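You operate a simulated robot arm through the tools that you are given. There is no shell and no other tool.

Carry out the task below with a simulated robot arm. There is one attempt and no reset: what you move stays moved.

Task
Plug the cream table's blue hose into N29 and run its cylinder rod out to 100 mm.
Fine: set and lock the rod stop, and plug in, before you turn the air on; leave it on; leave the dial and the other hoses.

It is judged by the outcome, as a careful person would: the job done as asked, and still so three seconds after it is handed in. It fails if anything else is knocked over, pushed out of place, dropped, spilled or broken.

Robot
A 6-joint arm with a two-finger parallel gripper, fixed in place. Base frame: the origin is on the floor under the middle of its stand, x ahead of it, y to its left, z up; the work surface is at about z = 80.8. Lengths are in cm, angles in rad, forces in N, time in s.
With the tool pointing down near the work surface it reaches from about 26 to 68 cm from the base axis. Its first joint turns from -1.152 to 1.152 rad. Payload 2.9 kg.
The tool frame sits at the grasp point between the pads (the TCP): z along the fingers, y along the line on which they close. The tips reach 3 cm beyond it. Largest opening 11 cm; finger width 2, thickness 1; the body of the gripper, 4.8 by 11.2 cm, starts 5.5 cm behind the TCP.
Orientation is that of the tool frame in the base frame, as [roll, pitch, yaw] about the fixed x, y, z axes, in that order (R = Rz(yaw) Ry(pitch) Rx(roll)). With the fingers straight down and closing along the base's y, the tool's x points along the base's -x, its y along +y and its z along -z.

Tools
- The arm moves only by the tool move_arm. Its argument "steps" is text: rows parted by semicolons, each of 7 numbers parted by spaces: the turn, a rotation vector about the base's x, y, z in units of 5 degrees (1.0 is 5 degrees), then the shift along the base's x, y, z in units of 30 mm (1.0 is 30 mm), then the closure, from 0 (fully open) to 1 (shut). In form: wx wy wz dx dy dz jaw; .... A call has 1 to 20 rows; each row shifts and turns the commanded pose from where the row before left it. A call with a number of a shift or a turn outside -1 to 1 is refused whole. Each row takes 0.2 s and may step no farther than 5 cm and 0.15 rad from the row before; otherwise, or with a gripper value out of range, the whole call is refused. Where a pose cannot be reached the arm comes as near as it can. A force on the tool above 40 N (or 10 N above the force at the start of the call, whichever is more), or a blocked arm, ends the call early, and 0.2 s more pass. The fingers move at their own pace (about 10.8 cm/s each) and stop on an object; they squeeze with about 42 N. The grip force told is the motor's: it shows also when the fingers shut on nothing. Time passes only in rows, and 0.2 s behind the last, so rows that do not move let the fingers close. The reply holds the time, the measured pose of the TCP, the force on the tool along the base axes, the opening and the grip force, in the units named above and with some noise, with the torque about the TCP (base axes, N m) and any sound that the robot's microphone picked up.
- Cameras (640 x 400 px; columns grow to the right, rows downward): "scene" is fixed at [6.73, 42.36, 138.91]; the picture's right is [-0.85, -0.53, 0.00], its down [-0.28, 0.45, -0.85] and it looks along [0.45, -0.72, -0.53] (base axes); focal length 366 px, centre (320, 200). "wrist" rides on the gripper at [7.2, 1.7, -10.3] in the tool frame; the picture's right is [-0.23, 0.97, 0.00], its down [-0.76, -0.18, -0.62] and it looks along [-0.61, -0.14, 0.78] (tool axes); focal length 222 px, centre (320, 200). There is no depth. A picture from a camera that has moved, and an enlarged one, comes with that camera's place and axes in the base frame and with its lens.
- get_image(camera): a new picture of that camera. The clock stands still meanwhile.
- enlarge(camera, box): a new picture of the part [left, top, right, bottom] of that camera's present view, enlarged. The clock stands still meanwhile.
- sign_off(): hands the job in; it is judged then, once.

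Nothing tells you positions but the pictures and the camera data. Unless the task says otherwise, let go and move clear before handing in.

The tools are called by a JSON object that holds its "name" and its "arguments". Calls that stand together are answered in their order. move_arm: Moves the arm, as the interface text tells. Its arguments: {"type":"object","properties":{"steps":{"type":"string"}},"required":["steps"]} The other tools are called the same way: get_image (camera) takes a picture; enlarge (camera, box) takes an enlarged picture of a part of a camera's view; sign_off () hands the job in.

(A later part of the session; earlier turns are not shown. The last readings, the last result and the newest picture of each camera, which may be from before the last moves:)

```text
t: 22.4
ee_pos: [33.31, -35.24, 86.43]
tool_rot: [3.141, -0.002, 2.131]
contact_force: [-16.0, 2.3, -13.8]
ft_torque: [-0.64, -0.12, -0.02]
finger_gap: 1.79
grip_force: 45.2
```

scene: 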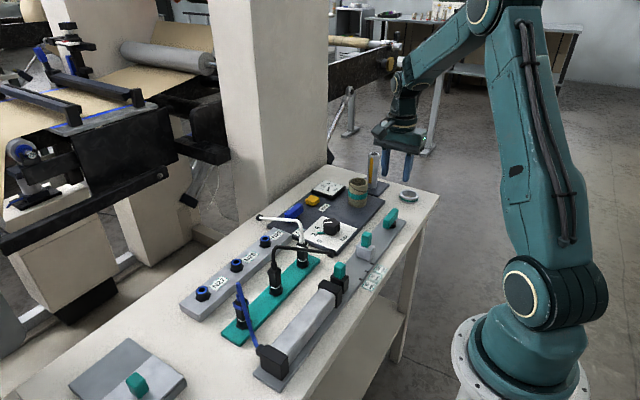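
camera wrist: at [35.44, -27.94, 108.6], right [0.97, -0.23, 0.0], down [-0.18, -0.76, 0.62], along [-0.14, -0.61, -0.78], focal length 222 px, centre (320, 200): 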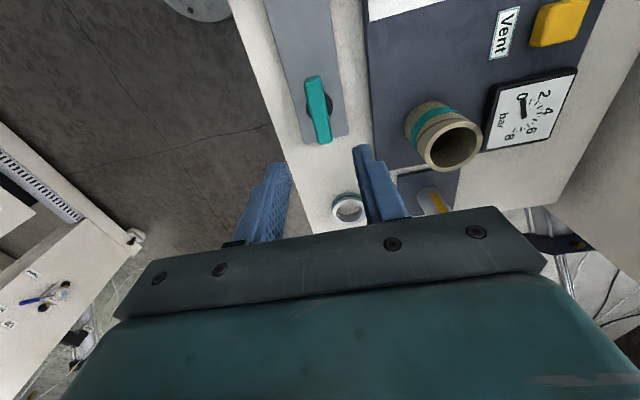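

{"name": "move_arm", "arguments": {"steps": "0 0 0.9 -0.04 0 -0.02 1; 0 0 0.9 -0.02 0 0 1; 0 0 0.9 0 0 0 1; 0 0 0.9 0 0 0 1; 0 0 0.9 0 0 0 1; 0 0 0.9 0 0 0 1; 0 0 0 0 0 0 1"}}

{"name": "get_image", "arguments": {"camera": "wrist"}}

{"name": "enlarge", "arguments": {"camera": "scene", "box": [350, 160, 440, 250]}}

```text
t: 24.0
ee_pos: [33.2, -35.38, 86.48]
tool_rot: [-3.14, 0.002, 2.6]
contact_force: [-3.3, -17.4, -23.0]
ft_torque: [-0.41, 0.07, -0.06]
finger_gap: 1.78
grip_force: 44.7
```

```text
taken
camera wrist: at [27.9, -30.03, 96.67], right [0.7, 0.72, 0.0], down [0.56, -0.54, 0.63], along [0.45, -0.44, -0.78], focal length 222 px, centre (320, 200)
```

wrist: 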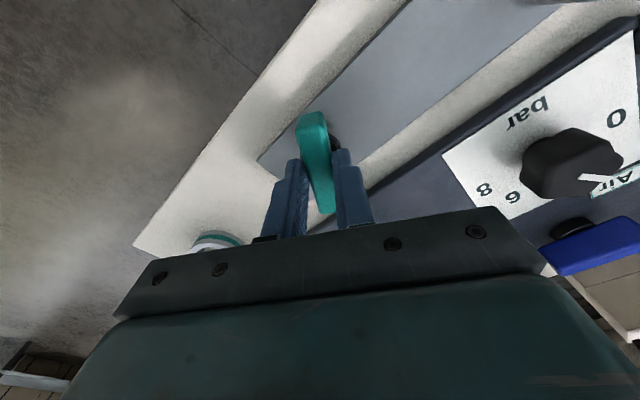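

```text
4.44 times, centred on (395, 205) of scene
camera zoom: at [6.75, 42.29, 138.94], right [-0.85, -0.53, 0.0], down [-0.28, 0.45, -0.85], along [0.45, -0.72, -0.53], focal length 1627 px, centre (-13, 178)
```

zoom: 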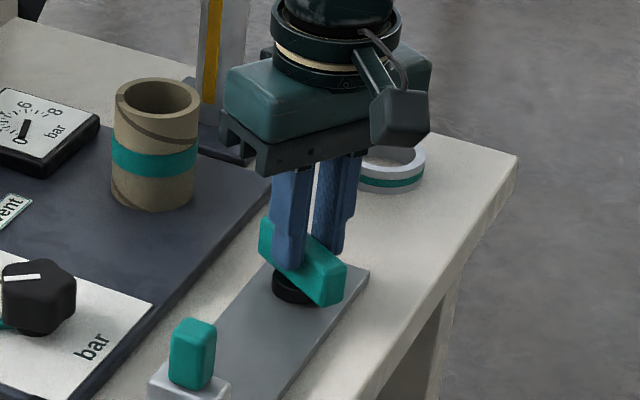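

The lever is following, at roughly 60°. I'll continue to 90° with small load corrections.

{"name": "move_arm", "arguments": {"steps": "0 0 0.9 0 -0.04 -0.03 1; 0 0 0.9 0 -0.03 -0.03 1; 0 0 0.9 0 0 0 1; 0 0 0.9 0 0 0 1; 0 0 0.9 0 0 0 1; 0 0 0.9 0 0 0 1; 0 0 0.6 0 0 0 1; 0 0 0 0 0 0 1"}}

{"name": "get_image", "arguments": {"camera": "wrist"}}

{"name": "enlarge", "arguments": {"camera": "scene", "box": [350, 160, 440, 250]}}

```text
t: 25.8
ee_pos: [33.05, -35.48, 86.29]
tool_rot: [-3.135, 0.001, 3.123]
contact_force: [-16.8, -10.5, 33.5]
ft_torque: [-0.05, 0.22, -0.02]
finger_gap: 1.81
grip_force: 45.2
```

```text
taken
camera wrist: at [25.98, -33.54, 96.65], right [0.25, 0.97, -0.01], down [0.76, -0.19, 0.63], along [0.61, -0.16, -0.78], focal length 222 px, centre (320, 200)
```

wrist: 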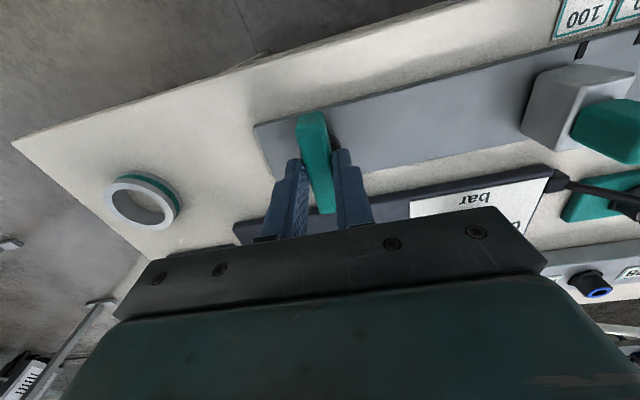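

```text
4.44 times, centred on (395, 205) of scene
camera zoom: at [6.66, 42.37, 138.91], right [-0.85, -0.53, 0.0], down [-0.28, 0.45, -0.85], along [0.45, -0.72, -0.53], focal length 1627 px, centre (-13, 178)
```

zoom: 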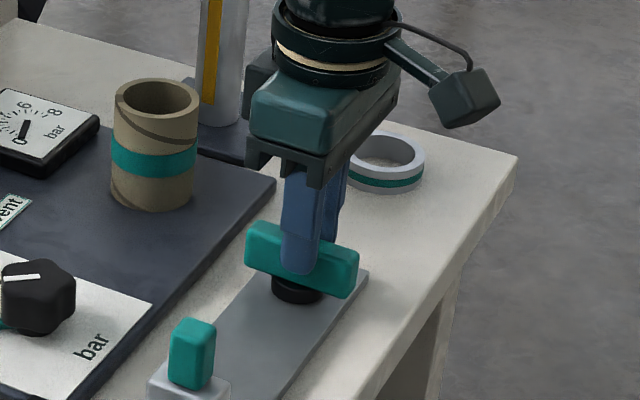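

The lever is now across the rail. I'll push a few degrees further, gently, to confirm it's at its end stop.

{"name": "move_arm", "arguments": {"steps": "0 0 0.5 -0.03 -0.02 0.03 1; 0 0 0.5 0 0 0 1; 0 0 0.5 0 0 0 1; 0 0 0 0 0 0 1"}}

{"name": "enlarge", "arguments": {"camera": "wrist", "box": [220, 80, 420, 205]}}

```text
t: 26.8
ee_pos: [33.12, -35.37, 86.21]
tool_rot: [-3.141, 0.001, -3.028]
contact_force: [-2.6, -10.9, 19.6]
ft_torque: [0.03, -0.28, -1.13]
finger_gap: 1.97
grip_force: 44.9
```

```text
3.20 times, centred on (320, 142) of wrist
camera zoom: at [25.83, -34.58, 96.58], right [0.11, 0.99, 0.0], down [0.78, -0.09, 0.62], along [0.62, -0.07, -0.78], focal length 711 px, centre (320, 384)
```

zoom: 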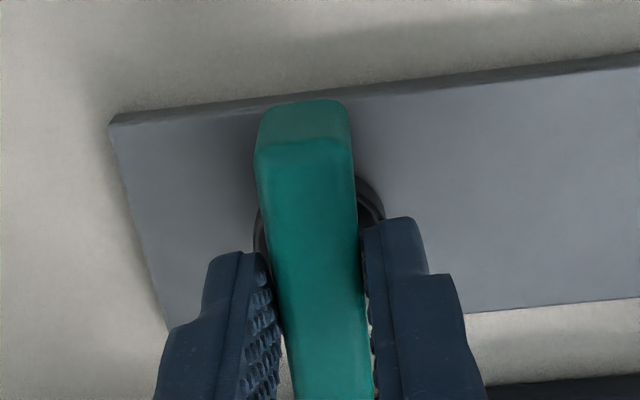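

The torque rose to 1.1 N m with the lever square across the rail, so it's at its end stop and locked. I'll open, rise, and check that the stop is still on the mark.

{"name": "move_arm", "arguments": {"steps": "0 0 -0.3 0 0 0 0.85; 0 0 -0.3 0 0 0 0.7; 0 0 -0.3 0 0 0 0.6; 0 0 -0.3 0 0 0.5 0.6; 0 0 -0.1 0 0 1 0.6; 0 0 0 0 0 1 0.6; 0 0 0 0 0 0.8 0.6; 0 0 0 0 0 0.8 0.6; 0 0 0 0 1 0 0.6; 0 0 0 0 1 0 0.6; 0 0 0 0 1 0 0.6; 0 0 0 0 1 0 0.6; 0 0 0 0 0 0 0.6"}}

{"name": "get_image", "arguments": {"camera": "wrist"}}

{"name": "enlarge", "arguments": {"camera": "wrist", "box": [240, 40, 440, 165]}}

{"name": "enlarge", "arguments": {"camera": "scene", "box": [340, 190, 440, 290]}}

```text
t: 29.6
ee_pos: [33.16, -23.32, 98.62]
tool_rot: [-3.141, 0.0, -3.141]
contact_force: [0.3, -0.5, -0.7]
ft_torque: [0.0, 0.01, -0.03]
finger_gap: 4.41
grip_force: 0.0
```

```text
taken
camera wrist: at [25.92, -21.63, 108.78], right [0.23, 0.97, 0.0], down [0.76, -0.18, 0.62], along [0.61, -0.14, -0.78], focal length 222 px, centre (320, 200)
```

wrist: 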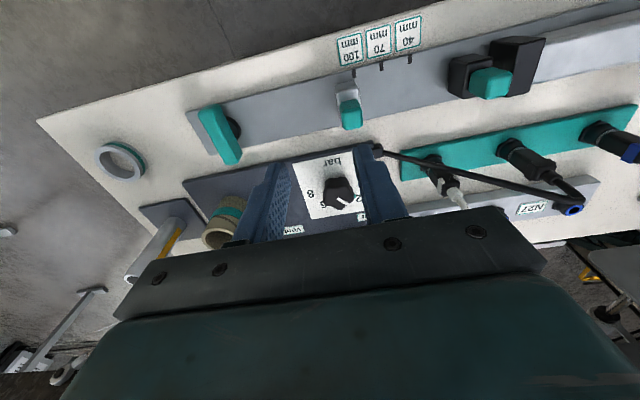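

```text
3.20 times, centred on (340, 102) of wrist
camera zoom: at [25.92, -21.63, 108.78], right [0.23, 0.97, 0.0], down [0.76, -0.18, 0.62], along [0.61, -0.14, -0.78], focal length 711 px, centre (256, 512)
```

zoom: 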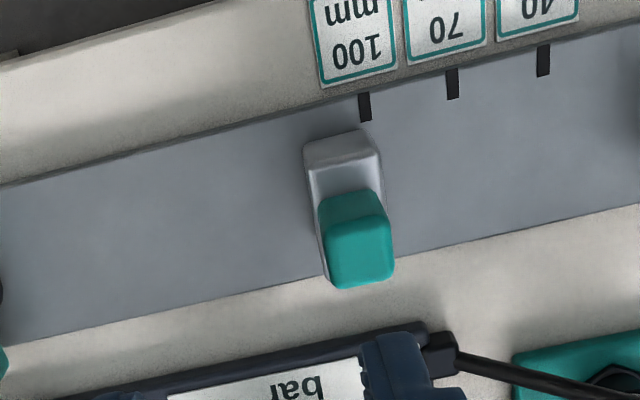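

```text
4.00 times, centred on (390, 240) of scene
camera zoom: at [6.73, 42.36, 138.91], right [-0.85, -0.53, 0.0], down [-0.28, 0.45, -0.85], along [0.45, -0.72, -0.53], focal length 1464 px, centre (40, 40)
```

zoom: 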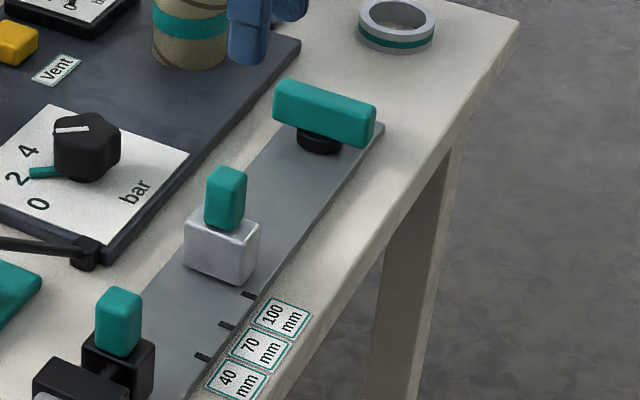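

The lever is across the rail and the stop sits at the 100 mm mark. I'll pause at y ≈ -18 to re-check the alignment from the correct side before going to the hose.

{"name": "move_arm", "arguments": {"steps": "0 0 0 0 0.9 0 0.6; 0 0 0 0 0.9 0 0.6; 0 0 0 0 0 0 0.6"}}

{"name": "enlarge", "arguments": {"camera": "wrist", "box": [290, 55, 370, 105]}}

{"name": "enlarge", "arguments": {"camera": "wrist", "box": [280, 30, 480, 155]}}

```text
t: 30.4
ee_pos: [33.22, -17.99, 98.51]
tool_rot: [-3.141, 0.001, -3.14]
contact_force: [0.1, 0.0, -0.2]
ft_torque: [-0.03, -0.02, -0.02]
finger_gap: 4.39
grip_force: 0.0
```

```text
8.00 times, centred on (330, 80) of wrist
camera zoom: at [25.98, -16.33, 108.9], right [0.23, 0.97, 0.0], down [0.76, -0.18, 0.62], along [0.61, -0.14, -0.78], focal length 1777 px, centre (240, 1160)
```

zoom: 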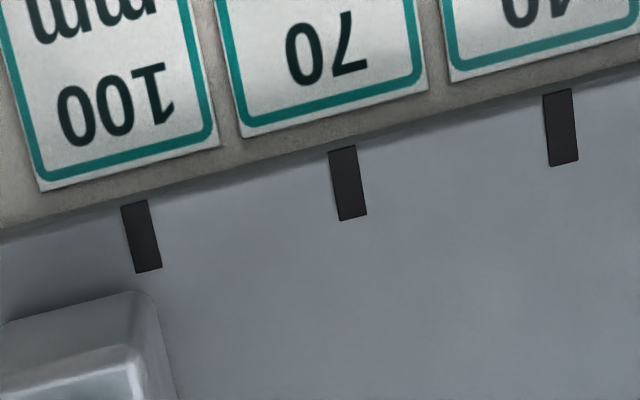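

```text
3.20 times, centred on (380, 92) of wrist
camera zoom: at [25.98, -16.33, 108.9], right [0.23, 0.97, 0.0], down [0.76, -0.18, 0.62], along [0.61, -0.14, -0.78], focal length 711 px, centre (128, 544)
```

zoom: 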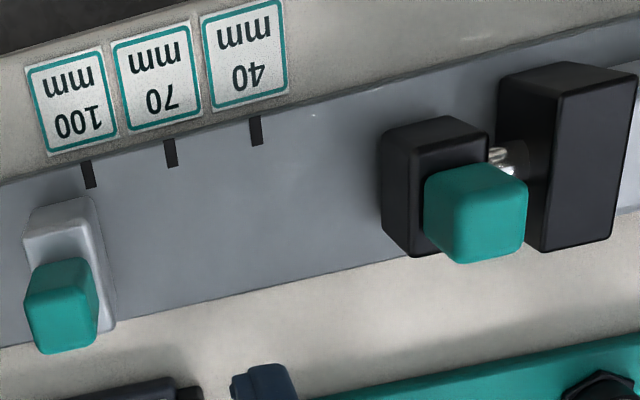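

The stop face is within about 0.3 mm of the 100 mm mark. Next is the blue hose plug at about (44.2, 10.1): I'll travel high and look at it.

{"name": "move_arm", "arguments": {"steps": "0 0 0 0.2 0.6 0.8 0.5; 0 0 0 0.3 0.9 0.8 0.4; 0 0 0 0.3 0.9 0.5 0.4; 0 0 0 0.3 1 0 0.4; 0 0 0 0.3 1 0 0.4; 0 0 0 0.3 1 0 0.4; 0 0 0 0.3 1 0 0.4; 0 0 0 0.3 1 0 0.4; 0 0 0 0.3 1 0 0.4; 0 0 0 0.3 0.9 0 0.4; 0 0 0 0 0 0 0.4"}}

{"name": "get_image", "arguments": {"camera": "wrist"}}

{"name": "enlarge", "arguments": {"camera": "scene", "box": [160, 200, 320, 380]}}

```text
t: 32.8
ee_pos: [41.41, 9.87, 104.97]
tool_rot: [-3.14, -0.002, 3.141]
contact_force: [-0.1, -0.2, 0.3]
ft_torque: [0.01, 0.0, 0.01]
finger_gap: 6.6
grip_force: 0.0
```

```text
taken
camera wrist: at [34.35, 11.52, 115.28], right [0.23, 0.97, 0.0], down [0.76, -0.18, 0.62], along [0.61, -0.14, -0.78], focal length 222 px, centre (320, 200)
```

wrist: 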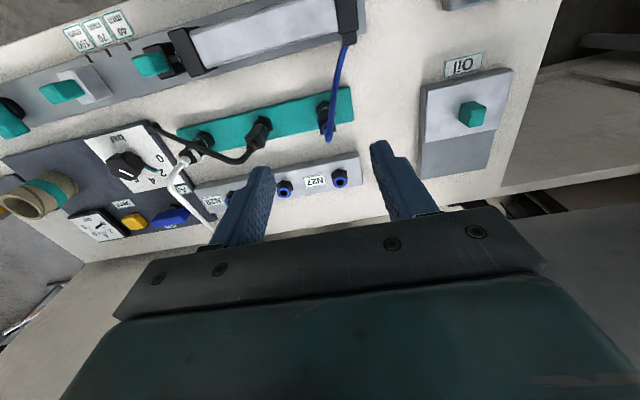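

```text
2.22 times, centred on (240, 290) of scene
camera zoom: at [6.73, 42.36, 138.91], right [-0.85, -0.53, 0.0], down [-0.28, 0.45, -0.85], along [0.45, -0.72, -0.53], focal length 813 px, centre (498, 0)
```

zoom: 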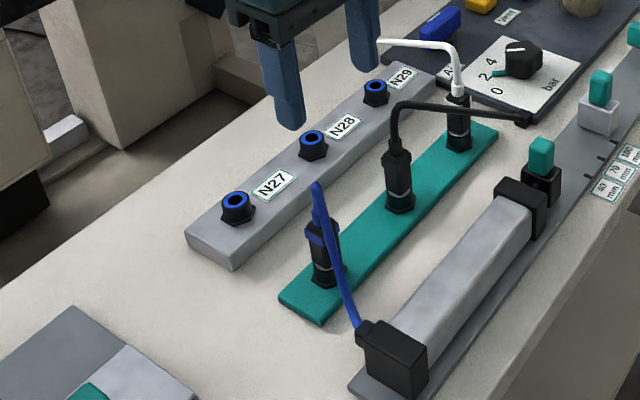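

{"name": "enlarge", "arguments": {"camera": "wrist", "box": [280, 70, 376, 150]}}

{"name": "enlarge", "arguments": {"camera": "wrist", "box": [160, 90, 360, 215]}}

{"name": "enlarge", "arguments": {"camera": "scene", "box": [220, 275, 270, 335]}}

```text
5.00 times, centred on (328, 110) of wrist
camera zoom: at [34.35, 11.52, 115.28], right [0.23, 0.97, 0.0], down [0.76, -0.18, 0.62], along [0.61, -0.14, -0.78], focal length 1111 px, centre (280, 650)
```

zoom: 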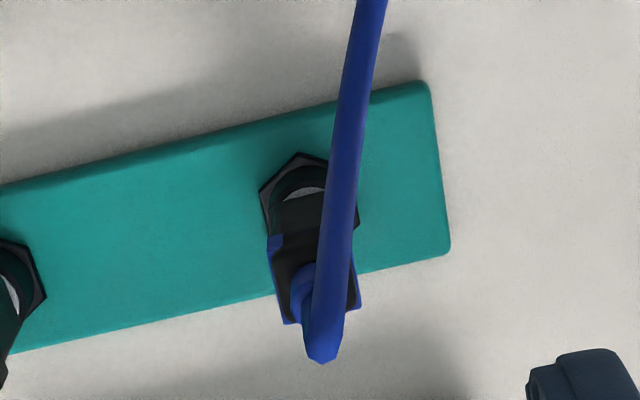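

```text
3.20 times, centred on (260, 152) of wrist
camera zoom: at [34.35, 11.52, 115.28], right [0.23, 0.97, 0.0], down [0.76, -0.18, 0.62], along [0.61, -0.14, -0.78], focal length 711 px, centre (512, 352)
```

zoom: 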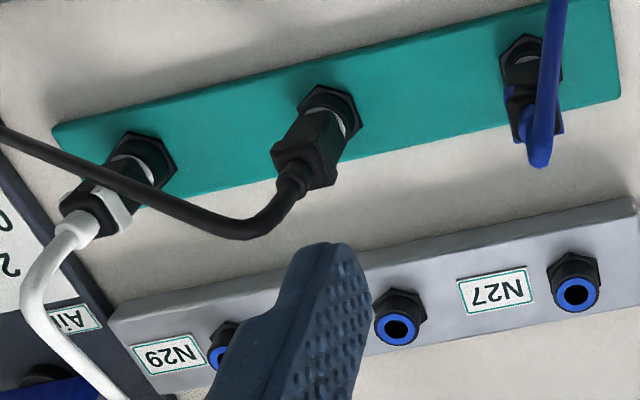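

```text
6.67 times, centred on (245, 305) of scene
camera zoom: at [6.73, 42.36, 138.91], right [-0.85, -0.53, 0.0], down [-0.28, 0.45, -0.85], along [0.45, -0.72, -0.53], focal length 2440 px, centre (820, -500)
```

zoom: 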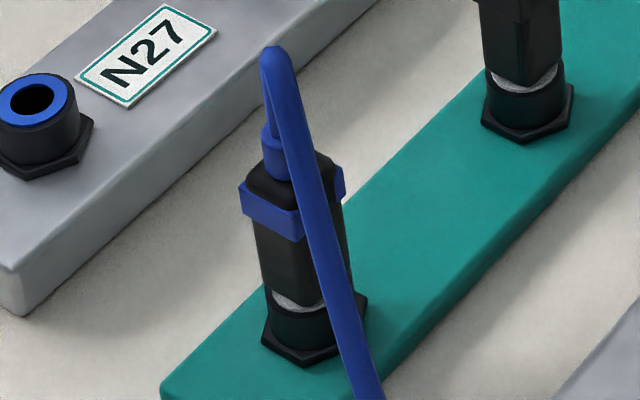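

The blue plug stands at about (44.3, 9.95), with tabs on its ±y faces near z 86.7 and the tube bending at about z 92.3. I'll move above it and look again before descending.

{"name": "move_arm", "arguments": {"steps": "0 0 0 0.5 0.027 0 0.45; 0 0 0 0.463 0 0 0.45; 0 0 0 0 0 -0.8 0.45; 0 0 0 0 0 -0.8 0.45; 0 0 0 0 0 -0.8 0.45; 0 0 0 0 0 0 0.45"}}

{"name": "enlarge", "arguments": {"camera": "wrist", "box": [220, 80, 420, 205]}}

{"name": "enlarge", "arguments": {"camera": "scene", "box": [190, 230, 310, 340]}}

```text
t: 34.2
ee_pos: [44.52, 10.13, 97.58]
tool_rot: [-3.141, 0.001, -3.141]
contact_force: [-0.4, 1.4, -0.4]
ft_torque: [0.03, 0.03, -0.01]
finger_gap: 6.05
grip_force: 0.0
```

```text
3.20 times, centred on (320, 142) of wrist
camera zoom: at [37.33, 11.84, 107.9], right [0.23, 0.97, 0.0], down [0.76, -0.18, 0.62], along [0.61, -0.14, -0.78], focal length 711 px, centre (320, 384)
```

zoom: 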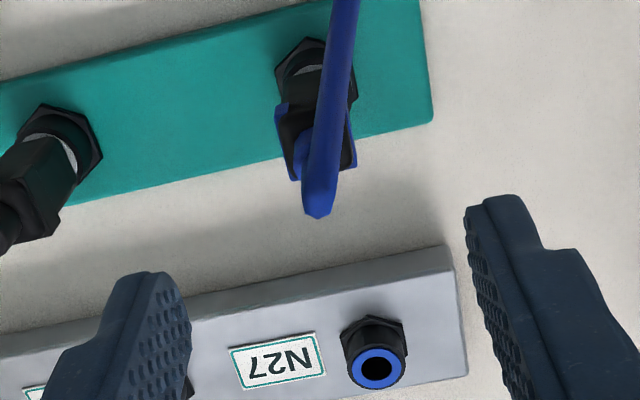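

```text
3.64 times, centred on (250, 285) of scene
camera zoom: at [6.73, 42.36, 138.91], right [-0.85, -0.53, 0.0], down [-0.28, 0.45, -0.85], along [0.45, -0.72, -0.53], focal length 1331 px, centre (574, -109)
```

zoom: 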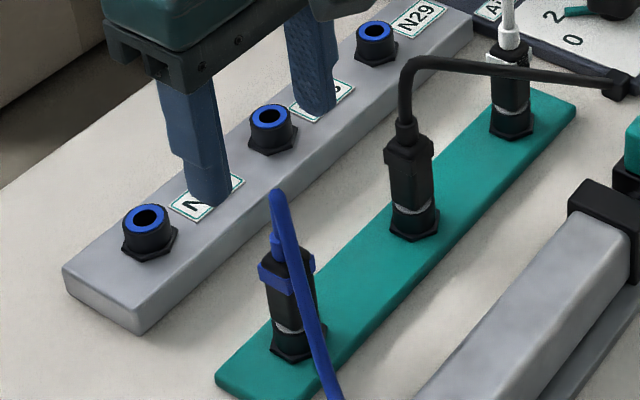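

The plug is centred under the gripper to within a few mm. I'll descend so the fingers are level with the tabs.

{"name": "move_arm", "arguments": {"steps": "0 0 0 -0.05 -0.02 -0.9 0.45; 0 0 0 -0.03 0 -0.9 0.5; 0 0 0 0 0 -0.9 0.5; 0 0 0 0 0 -0.5 0.5; 0 0 0 0 0 0 0.5"}}

{"name": "enlarge", "arguments": {"camera": "wrist", "box": [220, 80, 420, 205]}}

{"name": "enlarge", "arguments": {"camera": "scene", "box": [190, 250, 290, 350]}}

```text
t: 35.4
ee_pos: [44.56, 9.74, 87.93]
tool_rot: [3.141, -0.001, 3.14]
contact_force: [-1.1, -0.1, -0.5]
ft_torque: [0.01, -0.01, -0.02]
finger_gap: 5.48
grip_force: 0.1
```

```text
3.20 times, centred on (320, 142) of wrist
camera zoom: at [37.38, 11.45, 98.31], right [0.23, 0.97, 0.0], down [0.76, -0.18, 0.62], along [0.61, -0.14, -0.78], focal length 711 px, centre (320, 384)
```

zoom: 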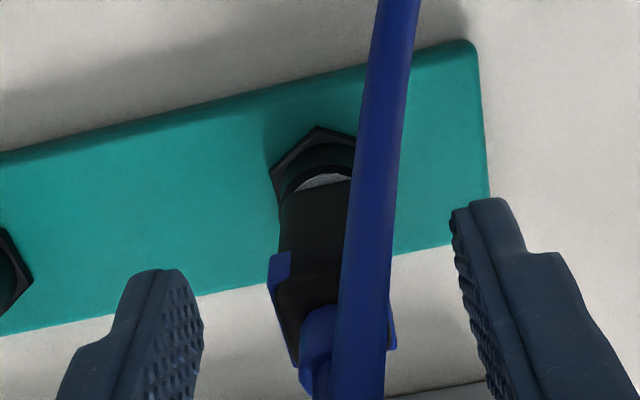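

```text
4.00 times, centred on (240, 300) of scene
camera zoom: at [6.73, 42.36, 138.91], right [-0.85, -0.53, 0.0], down [-0.28, 0.45, -0.85], along [0.45, -0.72, -0.53], focal length 1464 px, centre (640, -200)
```

zoom: 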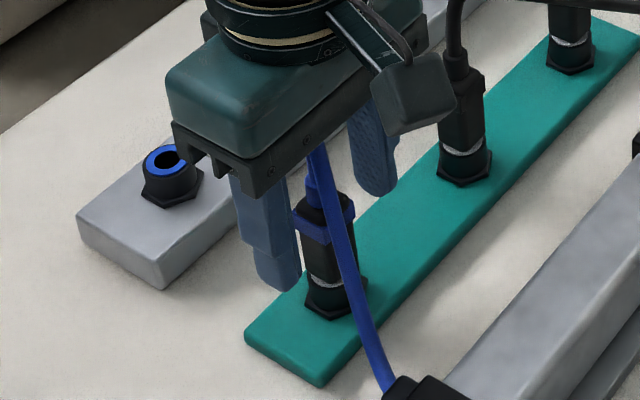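

The plug is about 2 mm toward +y and 4 mm toward -x from the grip centre. I'll adjust, close on the tabs, and check.

{"name": "move_arm", "arguments": {"steps": "0 0 0 -0.12 0.06 0 0.55; 0 0 0 0 0 0 0.7; 0 0 0 0 0 0 0.85; 0 0 0 0 0 0 1; 0 0 0 0 0 0 1; 0 0 0 0 0 0 1"}}

{"name": "enlarge", "arguments": {"camera": "wrist", "box": [220, 80, 420, 205]}}

{"name": "enlarge", "arguments": {"camera": "scene", "box": [190, 250, 290, 350]}}

```text
t: 36.8
ee_pos: [44.15, 10.05, 88.15]
tool_rot: [-3.141, -0.001, 3.14]
contact_force: [-0.8, 0.1, -0.3]
ft_torque: [0.0, 0.04, -0.01]
finger_gap: 1.86
grip_force: 42.2
```

```text
3.20 times, centred on (320, 142) of wrist
camera zoom: at [36.97, 11.74, 98.38], right [0.23, 0.97, 0.0], down [0.76, -0.18, 0.62], along [0.61, -0.14, -0.78], focal length 711 px, centre (320, 384)
```

zoom: 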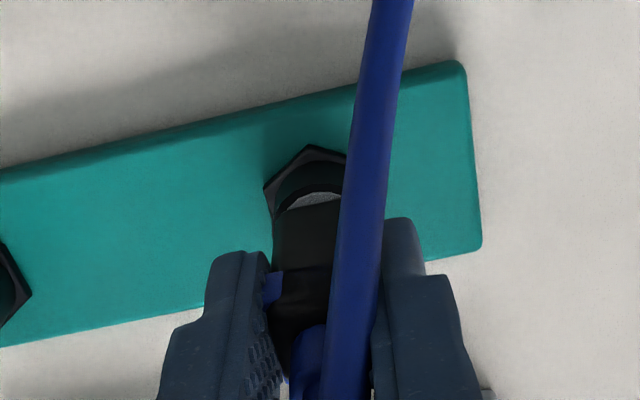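

```text
4.00 times, centred on (240, 300) of scene
camera zoom: at [6.73, 42.35, 138.91], right [-0.85, -0.53, 0.0], down [-0.28, 0.45, -0.85], along [0.45, -0.72, -0.53], focal length 1464 px, centre (640, -200)
```

zoom: 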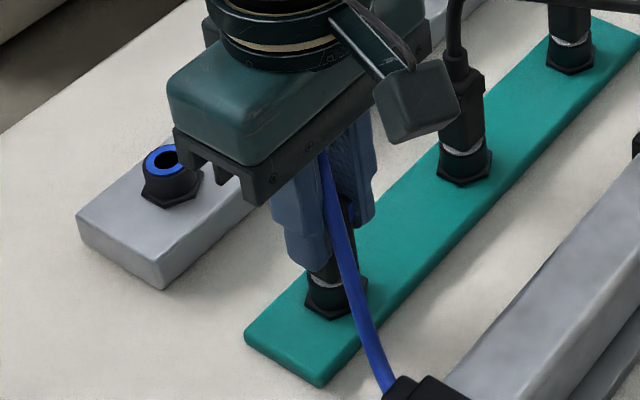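

The tabs are gripped, with a gap of 1.86. I'll pull straight up gently.

{"name": "move_arm", "arguments": {"steps": "0 0 0 0 0 0.15 1; 0 0 0 0 0 0.2 1; 0 0 0 0 0 0.2 1; 0 0 0 0 0 0 1"}}

{"name": "enlarge", "arguments": {"camera": "scene", "box": [190, 250, 290, 350]}}

{"name": "enlarge", "arguments": {"camera": "wrist", "box": [220, 80, 420, 205]}}

```text
t: 37.8
ee_pos: [44.06, 10.09, 89.68]
tool_rot: [-3.141, 0.001, -3.141]
contact_force: [0.2, 0.4, -0.9]
ft_torque: [0.0, -0.02, -0.01]
finger_gap: 1.84
grip_force: 42.1
```

```text
4.00 times, centred on (240, 300) of scene
camera zoom: at [6.73, 42.36, 138.91], right [-0.85, -0.53, 0.0], down [-0.28, 0.45, -0.85], along [0.45, -0.72, -0.53], focal length 1464 px, centre (640, -200)
```

zoom: 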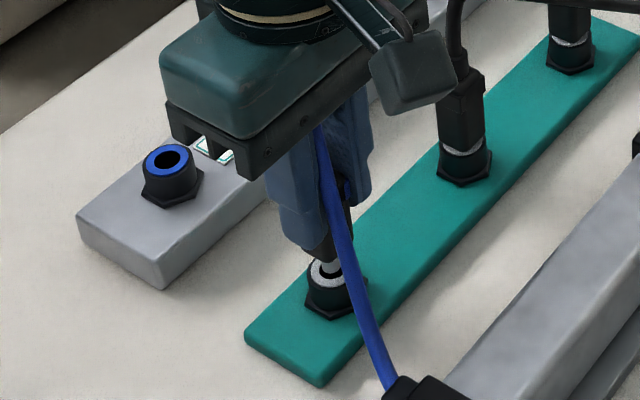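

```text
3.20 times, centred on (320, 142) of wrist
camera zoom: at [36.91, 11.83, 99.96], right [0.23, 0.97, 0.0], down [0.76, -0.18, 0.62], along [0.61, -0.14, -0.78], focal length 711 px, centre (320, 384)
```

zoom: 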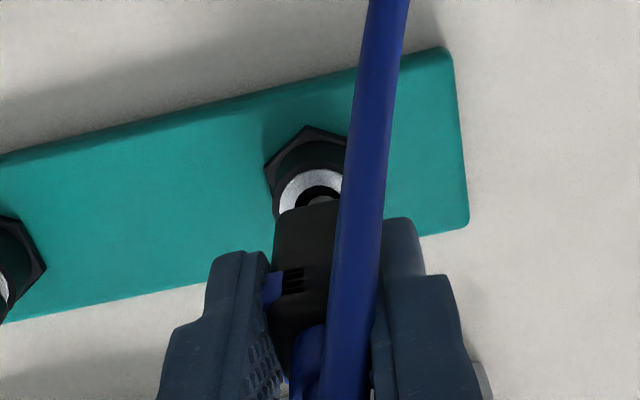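

The plug is out of its parking socket. I'll raise it further and use the empty socket's apparent position to calibrate the insertion.

{"name": "move_arm", "arguments": {"steps": "0 0 0 0 0 0.6 1; 0 0 0 0 0 0.6 1; 0 0 0 0 0 0.6 1; 0 0 0 0 0 0.3 1; 0 0 0 0 0 0 1; 0 0 0 0 0 0 1"}}

{"name": "enlarge", "arguments": {"camera": "wrist", "box": [260, 80, 380, 155]}}

{"name": "get_image", "arguments": {"camera": "wrist"}}

{"name": "enlarge", "arguments": {"camera": "scene", "box": [180, 200, 300, 350]}}

```text
t: 39.2
ee_pos: [44.0, 10.09, 96.22]
tool_rot: [3.141, -0.001, 3.14]
contact_force: [-0.7, -0.1, -0.8]
ft_torque: [-0.01, 0.0, 0.0]
finger_gap: 1.9
grip_force: 42.5
```

```text
5.33 times, centred on (320, 118) of wrist
camera zoom: at [36.83, 11.71, 106.5], right [0.23, 0.97, 0.0], down [0.76, -0.18, 0.62], along [0.61, -0.14, -0.78], focal length 1185 px, centre (320, 640)
```

zoom: 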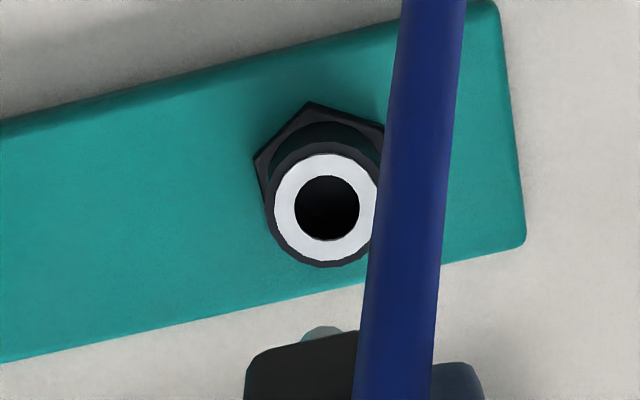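

```text
taken
camera wrist: at [36.83, 11.71, 106.5], right [0.23, 0.97, 0.0], down [0.76, -0.18, 0.62], along [0.61, -0.14, -0.78], focal length 222 px, centre (320, 200)
```

wrist: 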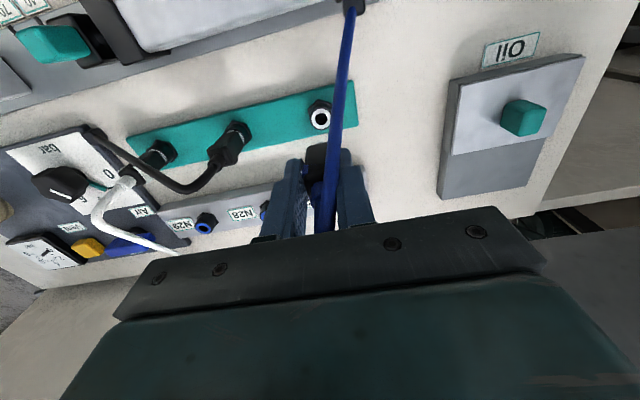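

```text
2.67 times, centred on (240, 275) of scene
camera zoom: at [6.73, 42.36, 138.91], right [-0.85, -0.53, 0.0], down [-0.28, 0.45, -0.85], along [0.45, -0.72, -0.53], focal length 976 px, centre (533, 0)
```

zoom: 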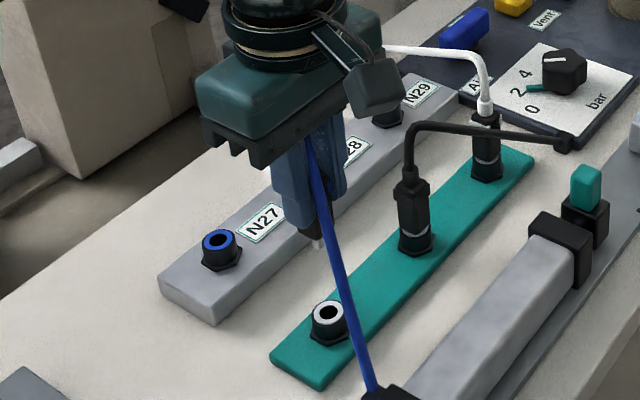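

The socket ring appears at a known pixel with the plug axis over it, which is my calibration. N29's bar is about 1.5 cm higher than the teal bar. I'll raise the plug and carry it above N29.

{"name": "move_arm", "arguments": {"steps": "0 0 0 0 0 1 1; 0 0 0 0 0 1 1; 0 0 0 0.44 -0.85 0 1; 0 0 0 0.44 -0.85 0 1; 0 0 0 0.44 -0.85 0 1; 0 0 0 0.44 -0.85 0 1; 0 0 0 0.44 -0.85 0 1; 0 0 0 0.44 -0.85 0 1; 0 0 0 0.44 -0.85 0 1; 0 0 0 0.45 -0.6 0 1; 0 0 0 0 0 0 1; 0 0 0 0 0 0 1"}}

{"name": "get_image", "arguments": {"camera": "wrist"}}

{"name": "get_image", "arguments": {"camera": "scene"}}

```text
t: 41.8
ee_pos: [54.54, -9.91, 102.03]
tool_rot: [3.141, -0.002, 3.141]
contact_force: [0.3, -0.3, -0.1]
ft_torque: [-0.01, -0.01, 0.0]
finger_gap: 1.85
grip_force: 41.9
```

```text
taken
camera wrist: at [47.42, -8.16, 112.3], right [0.23, 0.97, 0.0], down [0.76, -0.18, 0.62], along [0.61, -0.14, -0.78], focal length 222 px, centre (320, 200)
```

wrist: 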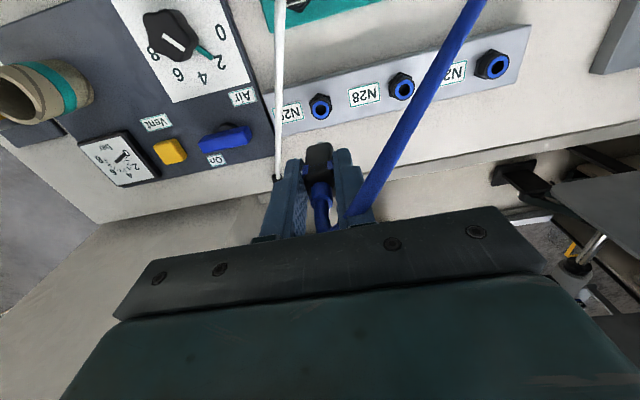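

```text
taken
```

scene: 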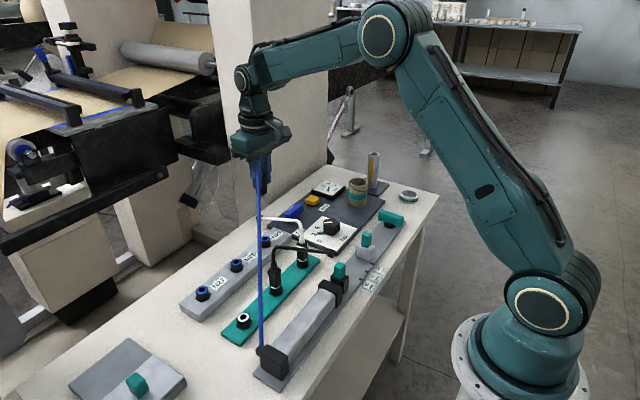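

{"name": "enlarge", "arguments": {"camera": "wrist", "box": [260, 70, 380, 145]}}

{"name": "enlarge", "arguments": {"camera": "wrist", "box": [200, 0, 520, 200]}}

{"name": "enlarge", "arguments": {"camera": "scene", "box": [220, 150, 340, 270]}}

```text
5.33 times, centred on (320, 108) of wrist
camera zoom: at [47.42, -8.16, 112.3], right [0.23, 0.97, 0.0], down [0.76, -0.18, 0.62], along [0.61, -0.14, -0.78], focal length 1185 px, centre (320, 693)
```

zoom: 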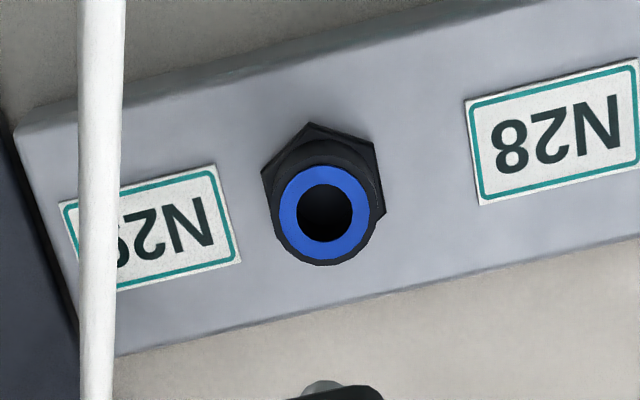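

```text
2.00 times, centred on (360, 100) of wrist
camera zoom: at [47.42, -8.16, 112.3], right [0.23, 0.97, 0.0], down [0.76, -0.18, 0.62], along [0.61, -0.14, -0.78], focal length 444 px, centre (240, 400)
```

zoom: 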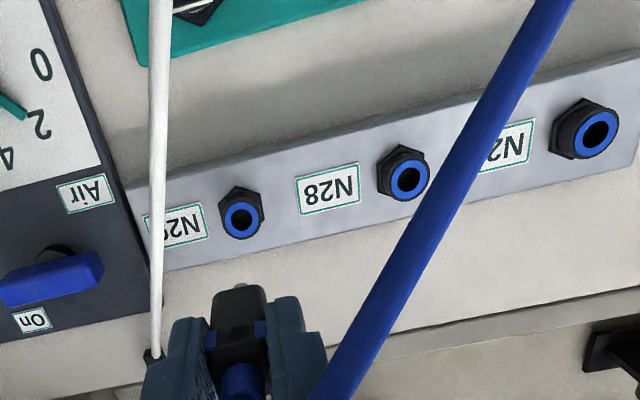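

```text
3.33 times, centred on (280, 210) of scene
camera zoom: at [6.73, 42.35, 138.91], right [-0.85, -0.53, 0.0], down [-0.28, 0.45, -0.85], along [0.45, -0.72, -0.53], focal length 1220 px, centre (453, 167)
```

zoom: 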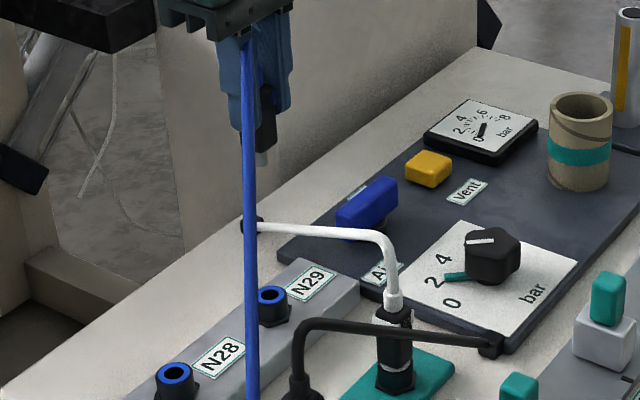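

N29's ring is clearly identified. From the calibration I want the TCP at about (55.13, -10.07), with final height about 1.45 cm above the parked height. I'll move there at a matching relative height and compare pixels.

{"name": "move_arm", "arguments": {"steps": "0 0 0 0.197 -0.053 0 1; 0 0 0 0 0 -0.7 1; 0 0 0 0 0 -0.743 1; 0 0 0 0 0 0 1; 0 0 0 0 0 0 1"}}

{"name": "enlarge", "arguments": {"camera": "wrist", "box": [260, 80, 380, 155]}}

{"name": "enlarge", "arguments": {"camera": "scene", "box": [220, 150, 320, 270]}}

```text
t: 43.0
ee_pos: [55.05, -9.79, 97.73]
tool_rot: [-3.14, -0.001, 3.141]
contact_force: [-0.1, 0.4, 0.4]
ft_torque: [0.01, 0.0, -0.05]
finger_gap: 1.87
grip_force: 41.6
```

```text
5.33 times, centred on (320, 118) of wrist
camera zoom: at [48.03, -8.05, 108.04], right [0.23, 0.97, 0.0], down [0.76, -0.18, 0.62], along [0.61, -0.14, -0.78], focal length 1185 px, centre (320, 640)
```

zoom: 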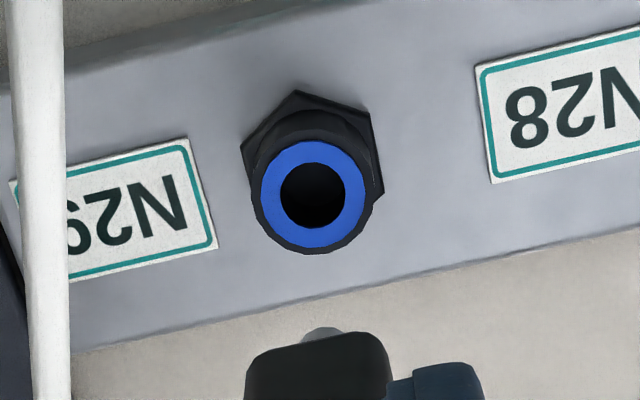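

```text
3.33 times, centred on (270, 210) of scene
camera zoom: at [6.73, 42.36, 138.91], right [-0.85, -0.53, 0.0], down [-0.28, 0.45, -0.85], along [0.45, -0.72, -0.53], focal length 1220 px, centre (487, 167)
```

zoom: 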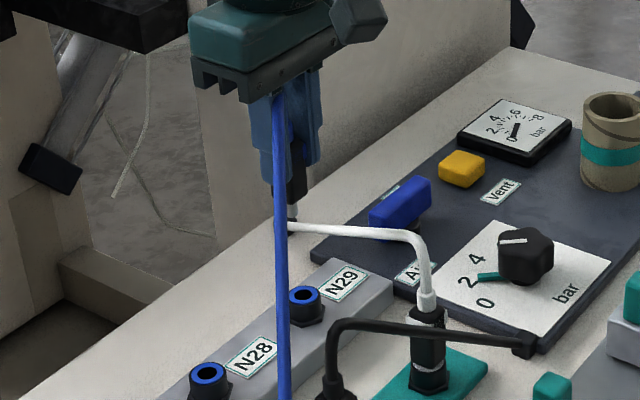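

The ring diameters match the parked view, so the relative height is right. I need about -0.1 cm in x and -0.23 cm in y. I'll apply that and lower the plug to just above the port.

{"name": "move_arm", "arguments": {"steps": "0 0 0 -0.03 -0.077 -0.5 1; 0 0 0 0 0 -0.7 1; 0 0 0 0 0 -0.6 1; 0 0 0 0 0 0 1; 0 0 0 0 0 0 1"}}

{"name": "enlarge", "arguments": {"camera": "wrist", "box": [260, 90, 380, 165]}}

{"name": "enlarge", "arguments": {"camera": "scene", "box": [230, 190, 310, 260]}}

```text
t: 44.2
ee_pos: [55.01, -9.96, 92.42]
tool_rot: [3.141, -0.002, -3.141]
contact_force: [0.2, -0.6, -0.9]
ft_torque: [-0.02, -0.03, 0.01]
finger_gap: 1.88
grip_force: 42.5
```

```text
5.33 times, centred on (320, 128) of wrist
camera zoom: at [47.91, -8.24, 102.74], right [0.23, 0.97, 0.0], down [0.76, -0.18, 0.62], along [0.61, -0.14, -0.78], focal length 1185 px, centre (320, 587)
```

zoom: 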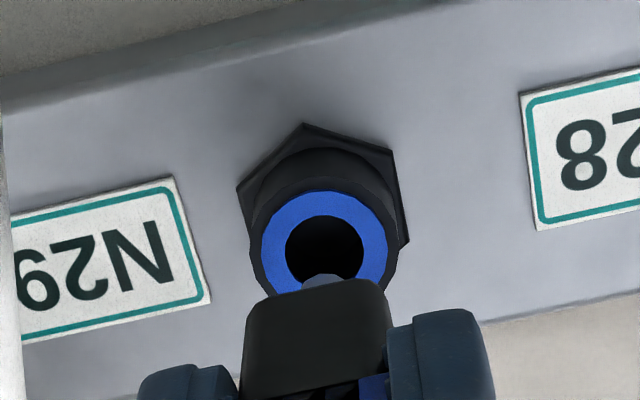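

```text
5.71 times, centred on (270, 225) of scene
camera zoom: at [6.73, 42.35, 138.91], right [-0.85, -0.53, 0.0], down [-0.28, 0.45, -0.85], along [0.45, -0.72, -0.53], focal length 2092 px, centre (606, 57)
```

zoom: 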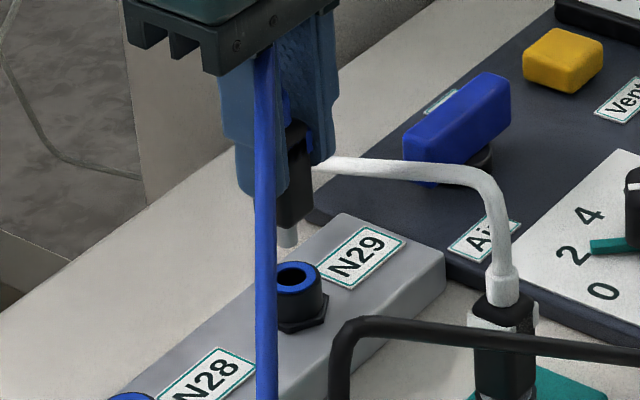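

The nub is just above the port, needing roughly -0.12 cm in x and -0.06 cm in y. I'll correct, lower a little more, and re-check.

{"name": "move_arm", "arguments": {"steps": "0 0 0 -0.04 -0.02 0 1; 0 0 0 0 0 -0.2 1; 0 0 0 0 0 0 1; 0 0 0 0 0 0 1"}}

{"name": "enlarge", "arguments": {"camera": "wrist", "box": [280, 110, 360, 160]}}

{"name": "enlarge", "arguments": {"camera": "scene", "box": [250, 210, 290, 250]}}

```text
t: 45.2
ee_pos: [54.92, -9.94, 91.68]
tool_rot: [-3.14, 0.001, -3.141]
contact_force: [-0.3, -0.3, -0.3]
ft_torque: [0.01, -0.01, -0.01]
finger_gap: 1.87
grip_force: 41.5
```

```text
8.00 times, centred on (320, 135) of wrist
camera zoom: at [47.8, -8.25, 102.04], right [0.23, 0.97, 0.0], down [0.76, -0.18, 0.62], along [0.61, -0.14, -0.78], focal length 1777 px, centre (320, 720)
```

zoom: 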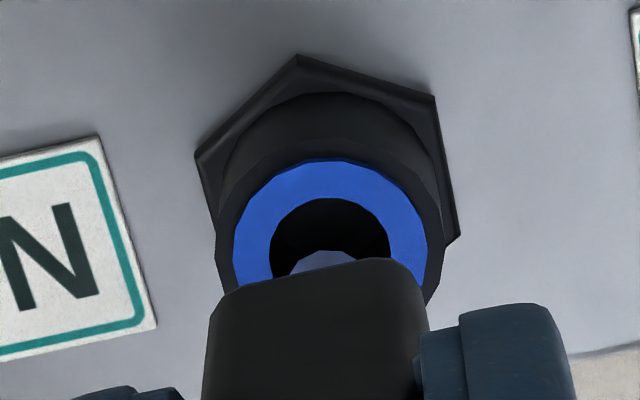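

```text
10.00 times, centred on (270, 230) of scene
camera zoom: at [6.73, 42.36, 138.91], right [-0.85, -0.53, 0.0], down [-0.28, 0.45, -0.85], along [0.45, -0.72, -0.53], focal length 3660 px, centre (820, -100)
```

zoom: 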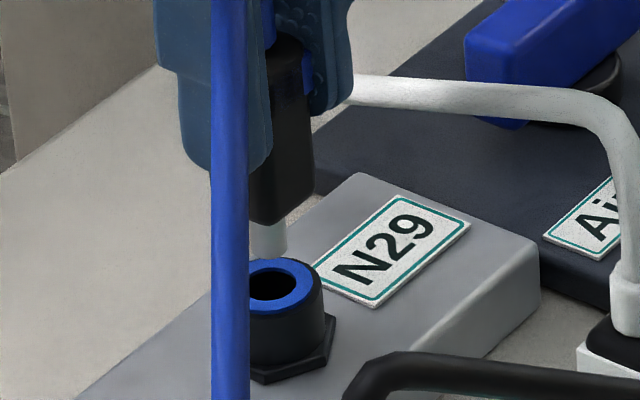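

The alignment is within about 1 mm of the hole's centre, and the hole has about 2 mm of clearance around the nub. I'll lower slowly while watching forces.

{"name": "move_arm", "arguments": {"steps": "0 0 0 0 0 -0.12 1; 0 0 0 0 0 -0.12 1; 0 0 0 0 0 -0.12 1; 0 0 0 0 0 0 1"}}

{"name": "enlarge", "arguments": {"camera": "wrist", "box": [280, 110, 360, 160]}}

{"name": "enlarge", "arguments": {"camera": "scene", "box": [250, 210, 290, 250]}}

```text
t: 46.2
ee_pos: [54.9, -10.01, 90.77]
tool_rot: [-3.142, 0.0, 3.141]
contact_force: [0.7, -0.3, -0.7]
ft_torque: [0.0, 0.03, -0.01]
finger_gap: 1.89
grip_force: 41.9
```

```text
8.00 times, centred on (320, 135) of wrist
camera zoom: at [47.77, -8.32, 100.97], right [0.23, 0.97, 0.0], down [0.76, -0.18, 0.62], along [0.61, -0.14, -0.78], focal length 1777 px, centre (320, 720)
```

zoom: 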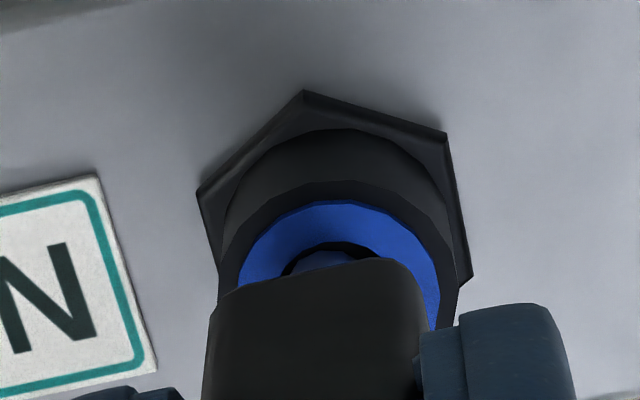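

```text
10.00 times, centred on (270, 230) of scene
camera zoom: at [6.73, 42.36, 138.91], right [-0.85, -0.53, 0.0], down [-0.28, 0.45, -0.85], along [0.45, -0.72, -0.53], focal length 3660 px, centre (820, -100)
```

zoom: 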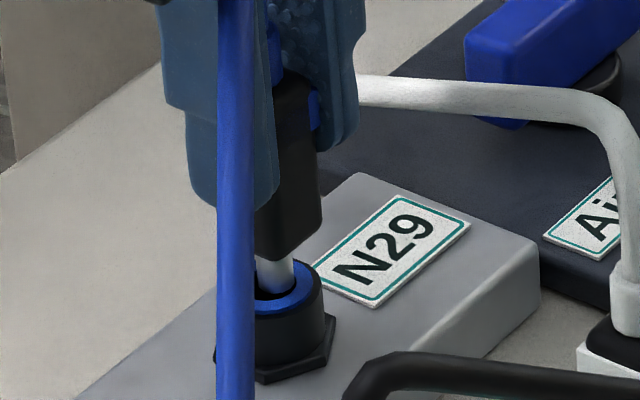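

The nub is entering the port hole. I'll nudge +y slightly and push down gently to seat it.

{"name": "move_arm", "arguments": {"steps": "0 0 0 0 0.02 -0.1 1; 0 0 0 0 0 -0.1 1; 0 0 0 0 0 -0.1 1; 0 0 0 0 0 0 1"}}

{"name": "enlarge", "arguments": {"camera": "wrist", "box": [280, 110, 360, 160]}}

{"name": "enlarge", "arguments": {"camera": "scene", "box": [250, 210, 290, 250]}}

```text
t: 47.2
ee_pos: [54.99, -9.89, 89.69]
tool_rot: [-3.141, 0.0, 3.14]
contact_force: [0.4, -0.6, -0.6]
ft_torque: [0.02, 0.01, -0.02]
finger_gap: 1.85
grip_force: 41.6
```

```text
8.00 times, centred on (320, 135) of wrist
camera zoom: at [47.86, -8.11, 100.0], right [0.23, 0.97, 0.0], down [0.76, -0.18, 0.62], along [0.61, -0.14, -0.78], focal length 1777 px, centre (320, 720)
```

zoom: 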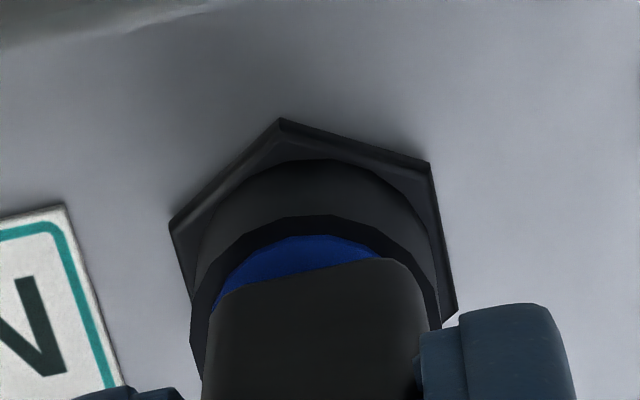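

```text
10.00 times, centred on (270, 230) of scene
camera zoom: at [6.73, 42.36, 138.91], right [-0.85, -0.53, 0.0], down [-0.28, 0.45, -0.85], along [0.45, -0.72, -0.53], focal length 3660 px, centre (820, -100)
```

zoom: 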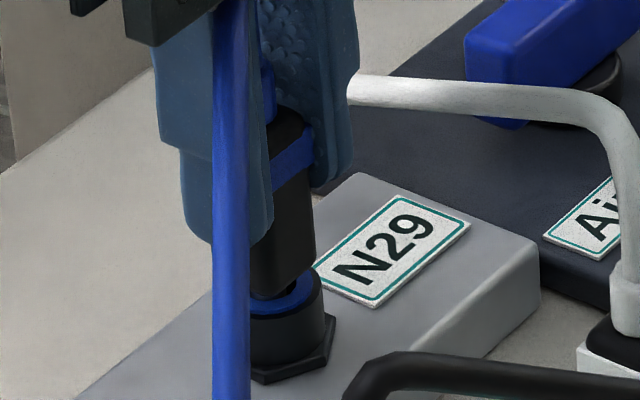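

The plug is centred with its body just above the port. I'll press on until it seats.

{"name": "move_arm", "arguments": {"steps": "0 0 0 0 0 -0.05 1; 0 0 0 0 0 -0.05 1; 0 0 0 0 0 0 1"}}

{"name": "enlarge", "arguments": {"camera": "scene", "box": [250, 210, 290, 250]}}

{"name": "enlarge", "arguments": {"camera": "wrist", "box": [280, 110, 360, 160]}}

```text
t: 48.0
ee_pos: [55.08, -9.87, 89.67]
tool_rot: [-3.141, 0.002, -3.141]
contact_force: [-15.1, 4.7, 31.3]
ft_torque: [0.33, 0.86, 0.0]
finger_gap: 1.88
grip_force: 41.9
```

```text
10.00 times, centred on (270, 230) of scene
camera zoom: at [6.64, 42.38, 138.91], right [-0.85, -0.53, 0.0], down [-0.28, 0.45, -0.85], along [0.45, -0.72, -0.53], focal length 3660 px, centre (820, -100)
```

zoom: 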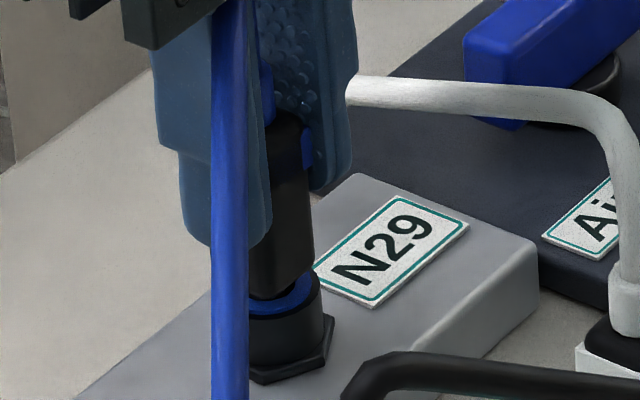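

```text
8.00 times, centred on (320, 135) of wrist
camera zoom: at [47.88, -8.14, 99.89], right [0.23, 0.97, 0.0], down [0.76, -0.18, 0.62], along [0.61, -0.14, -0.78], focal length 1777 px, centre (320, 720)
```

zoom: 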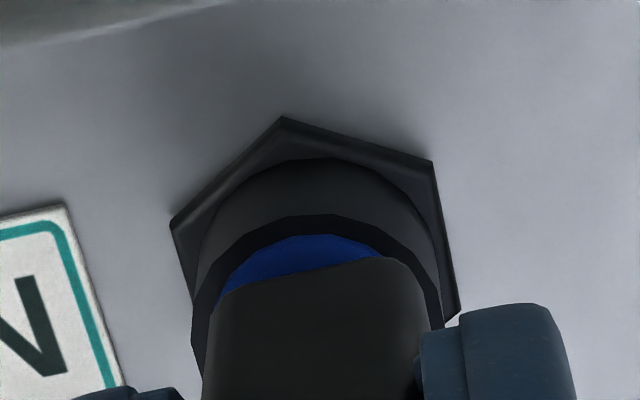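

Contact at the predicted seated height, z 89.67, with some side load in x. I'll relax x slightly and press once more to be sure it's fully home.

{"name": "move_arm", "arguments": {"steps": "0 0 0 -0.04 0 0.02 1; 0 0 0 0 0 0 1; 0 0 0 0 0 -0.03 1; 0 0 0 0 0 0 1"}}

{"name": "enlarge", "arguments": {"camera": "scene", "box": [250, 210, 290, 250]}}

```text
t: 49.0
ee_pos: [55.08, -9.83, 89.52]
tool_rot: [3.141, 0.004, -3.139]
contact_force: [3.6, 8.8, 24.0]
ft_torque: [0.57, -0.27, 0.03]
finger_gap: 1.85
grip_force: 41.5
```

```text
10.00 times, centred on (270, 230) of scene
camera zoom: at [6.7, 42.38, 138.91], right [-0.85, -0.53, 0.0], down [-0.28, 0.45, -0.85], along [0.45, -0.72, -0.53], focal length 3660 px, centre (820, -100)
```

zoom: 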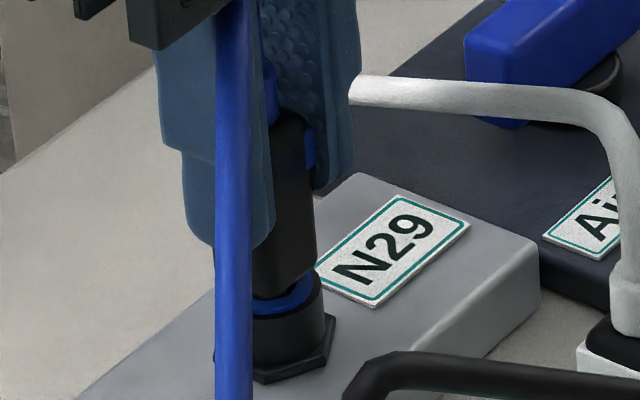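

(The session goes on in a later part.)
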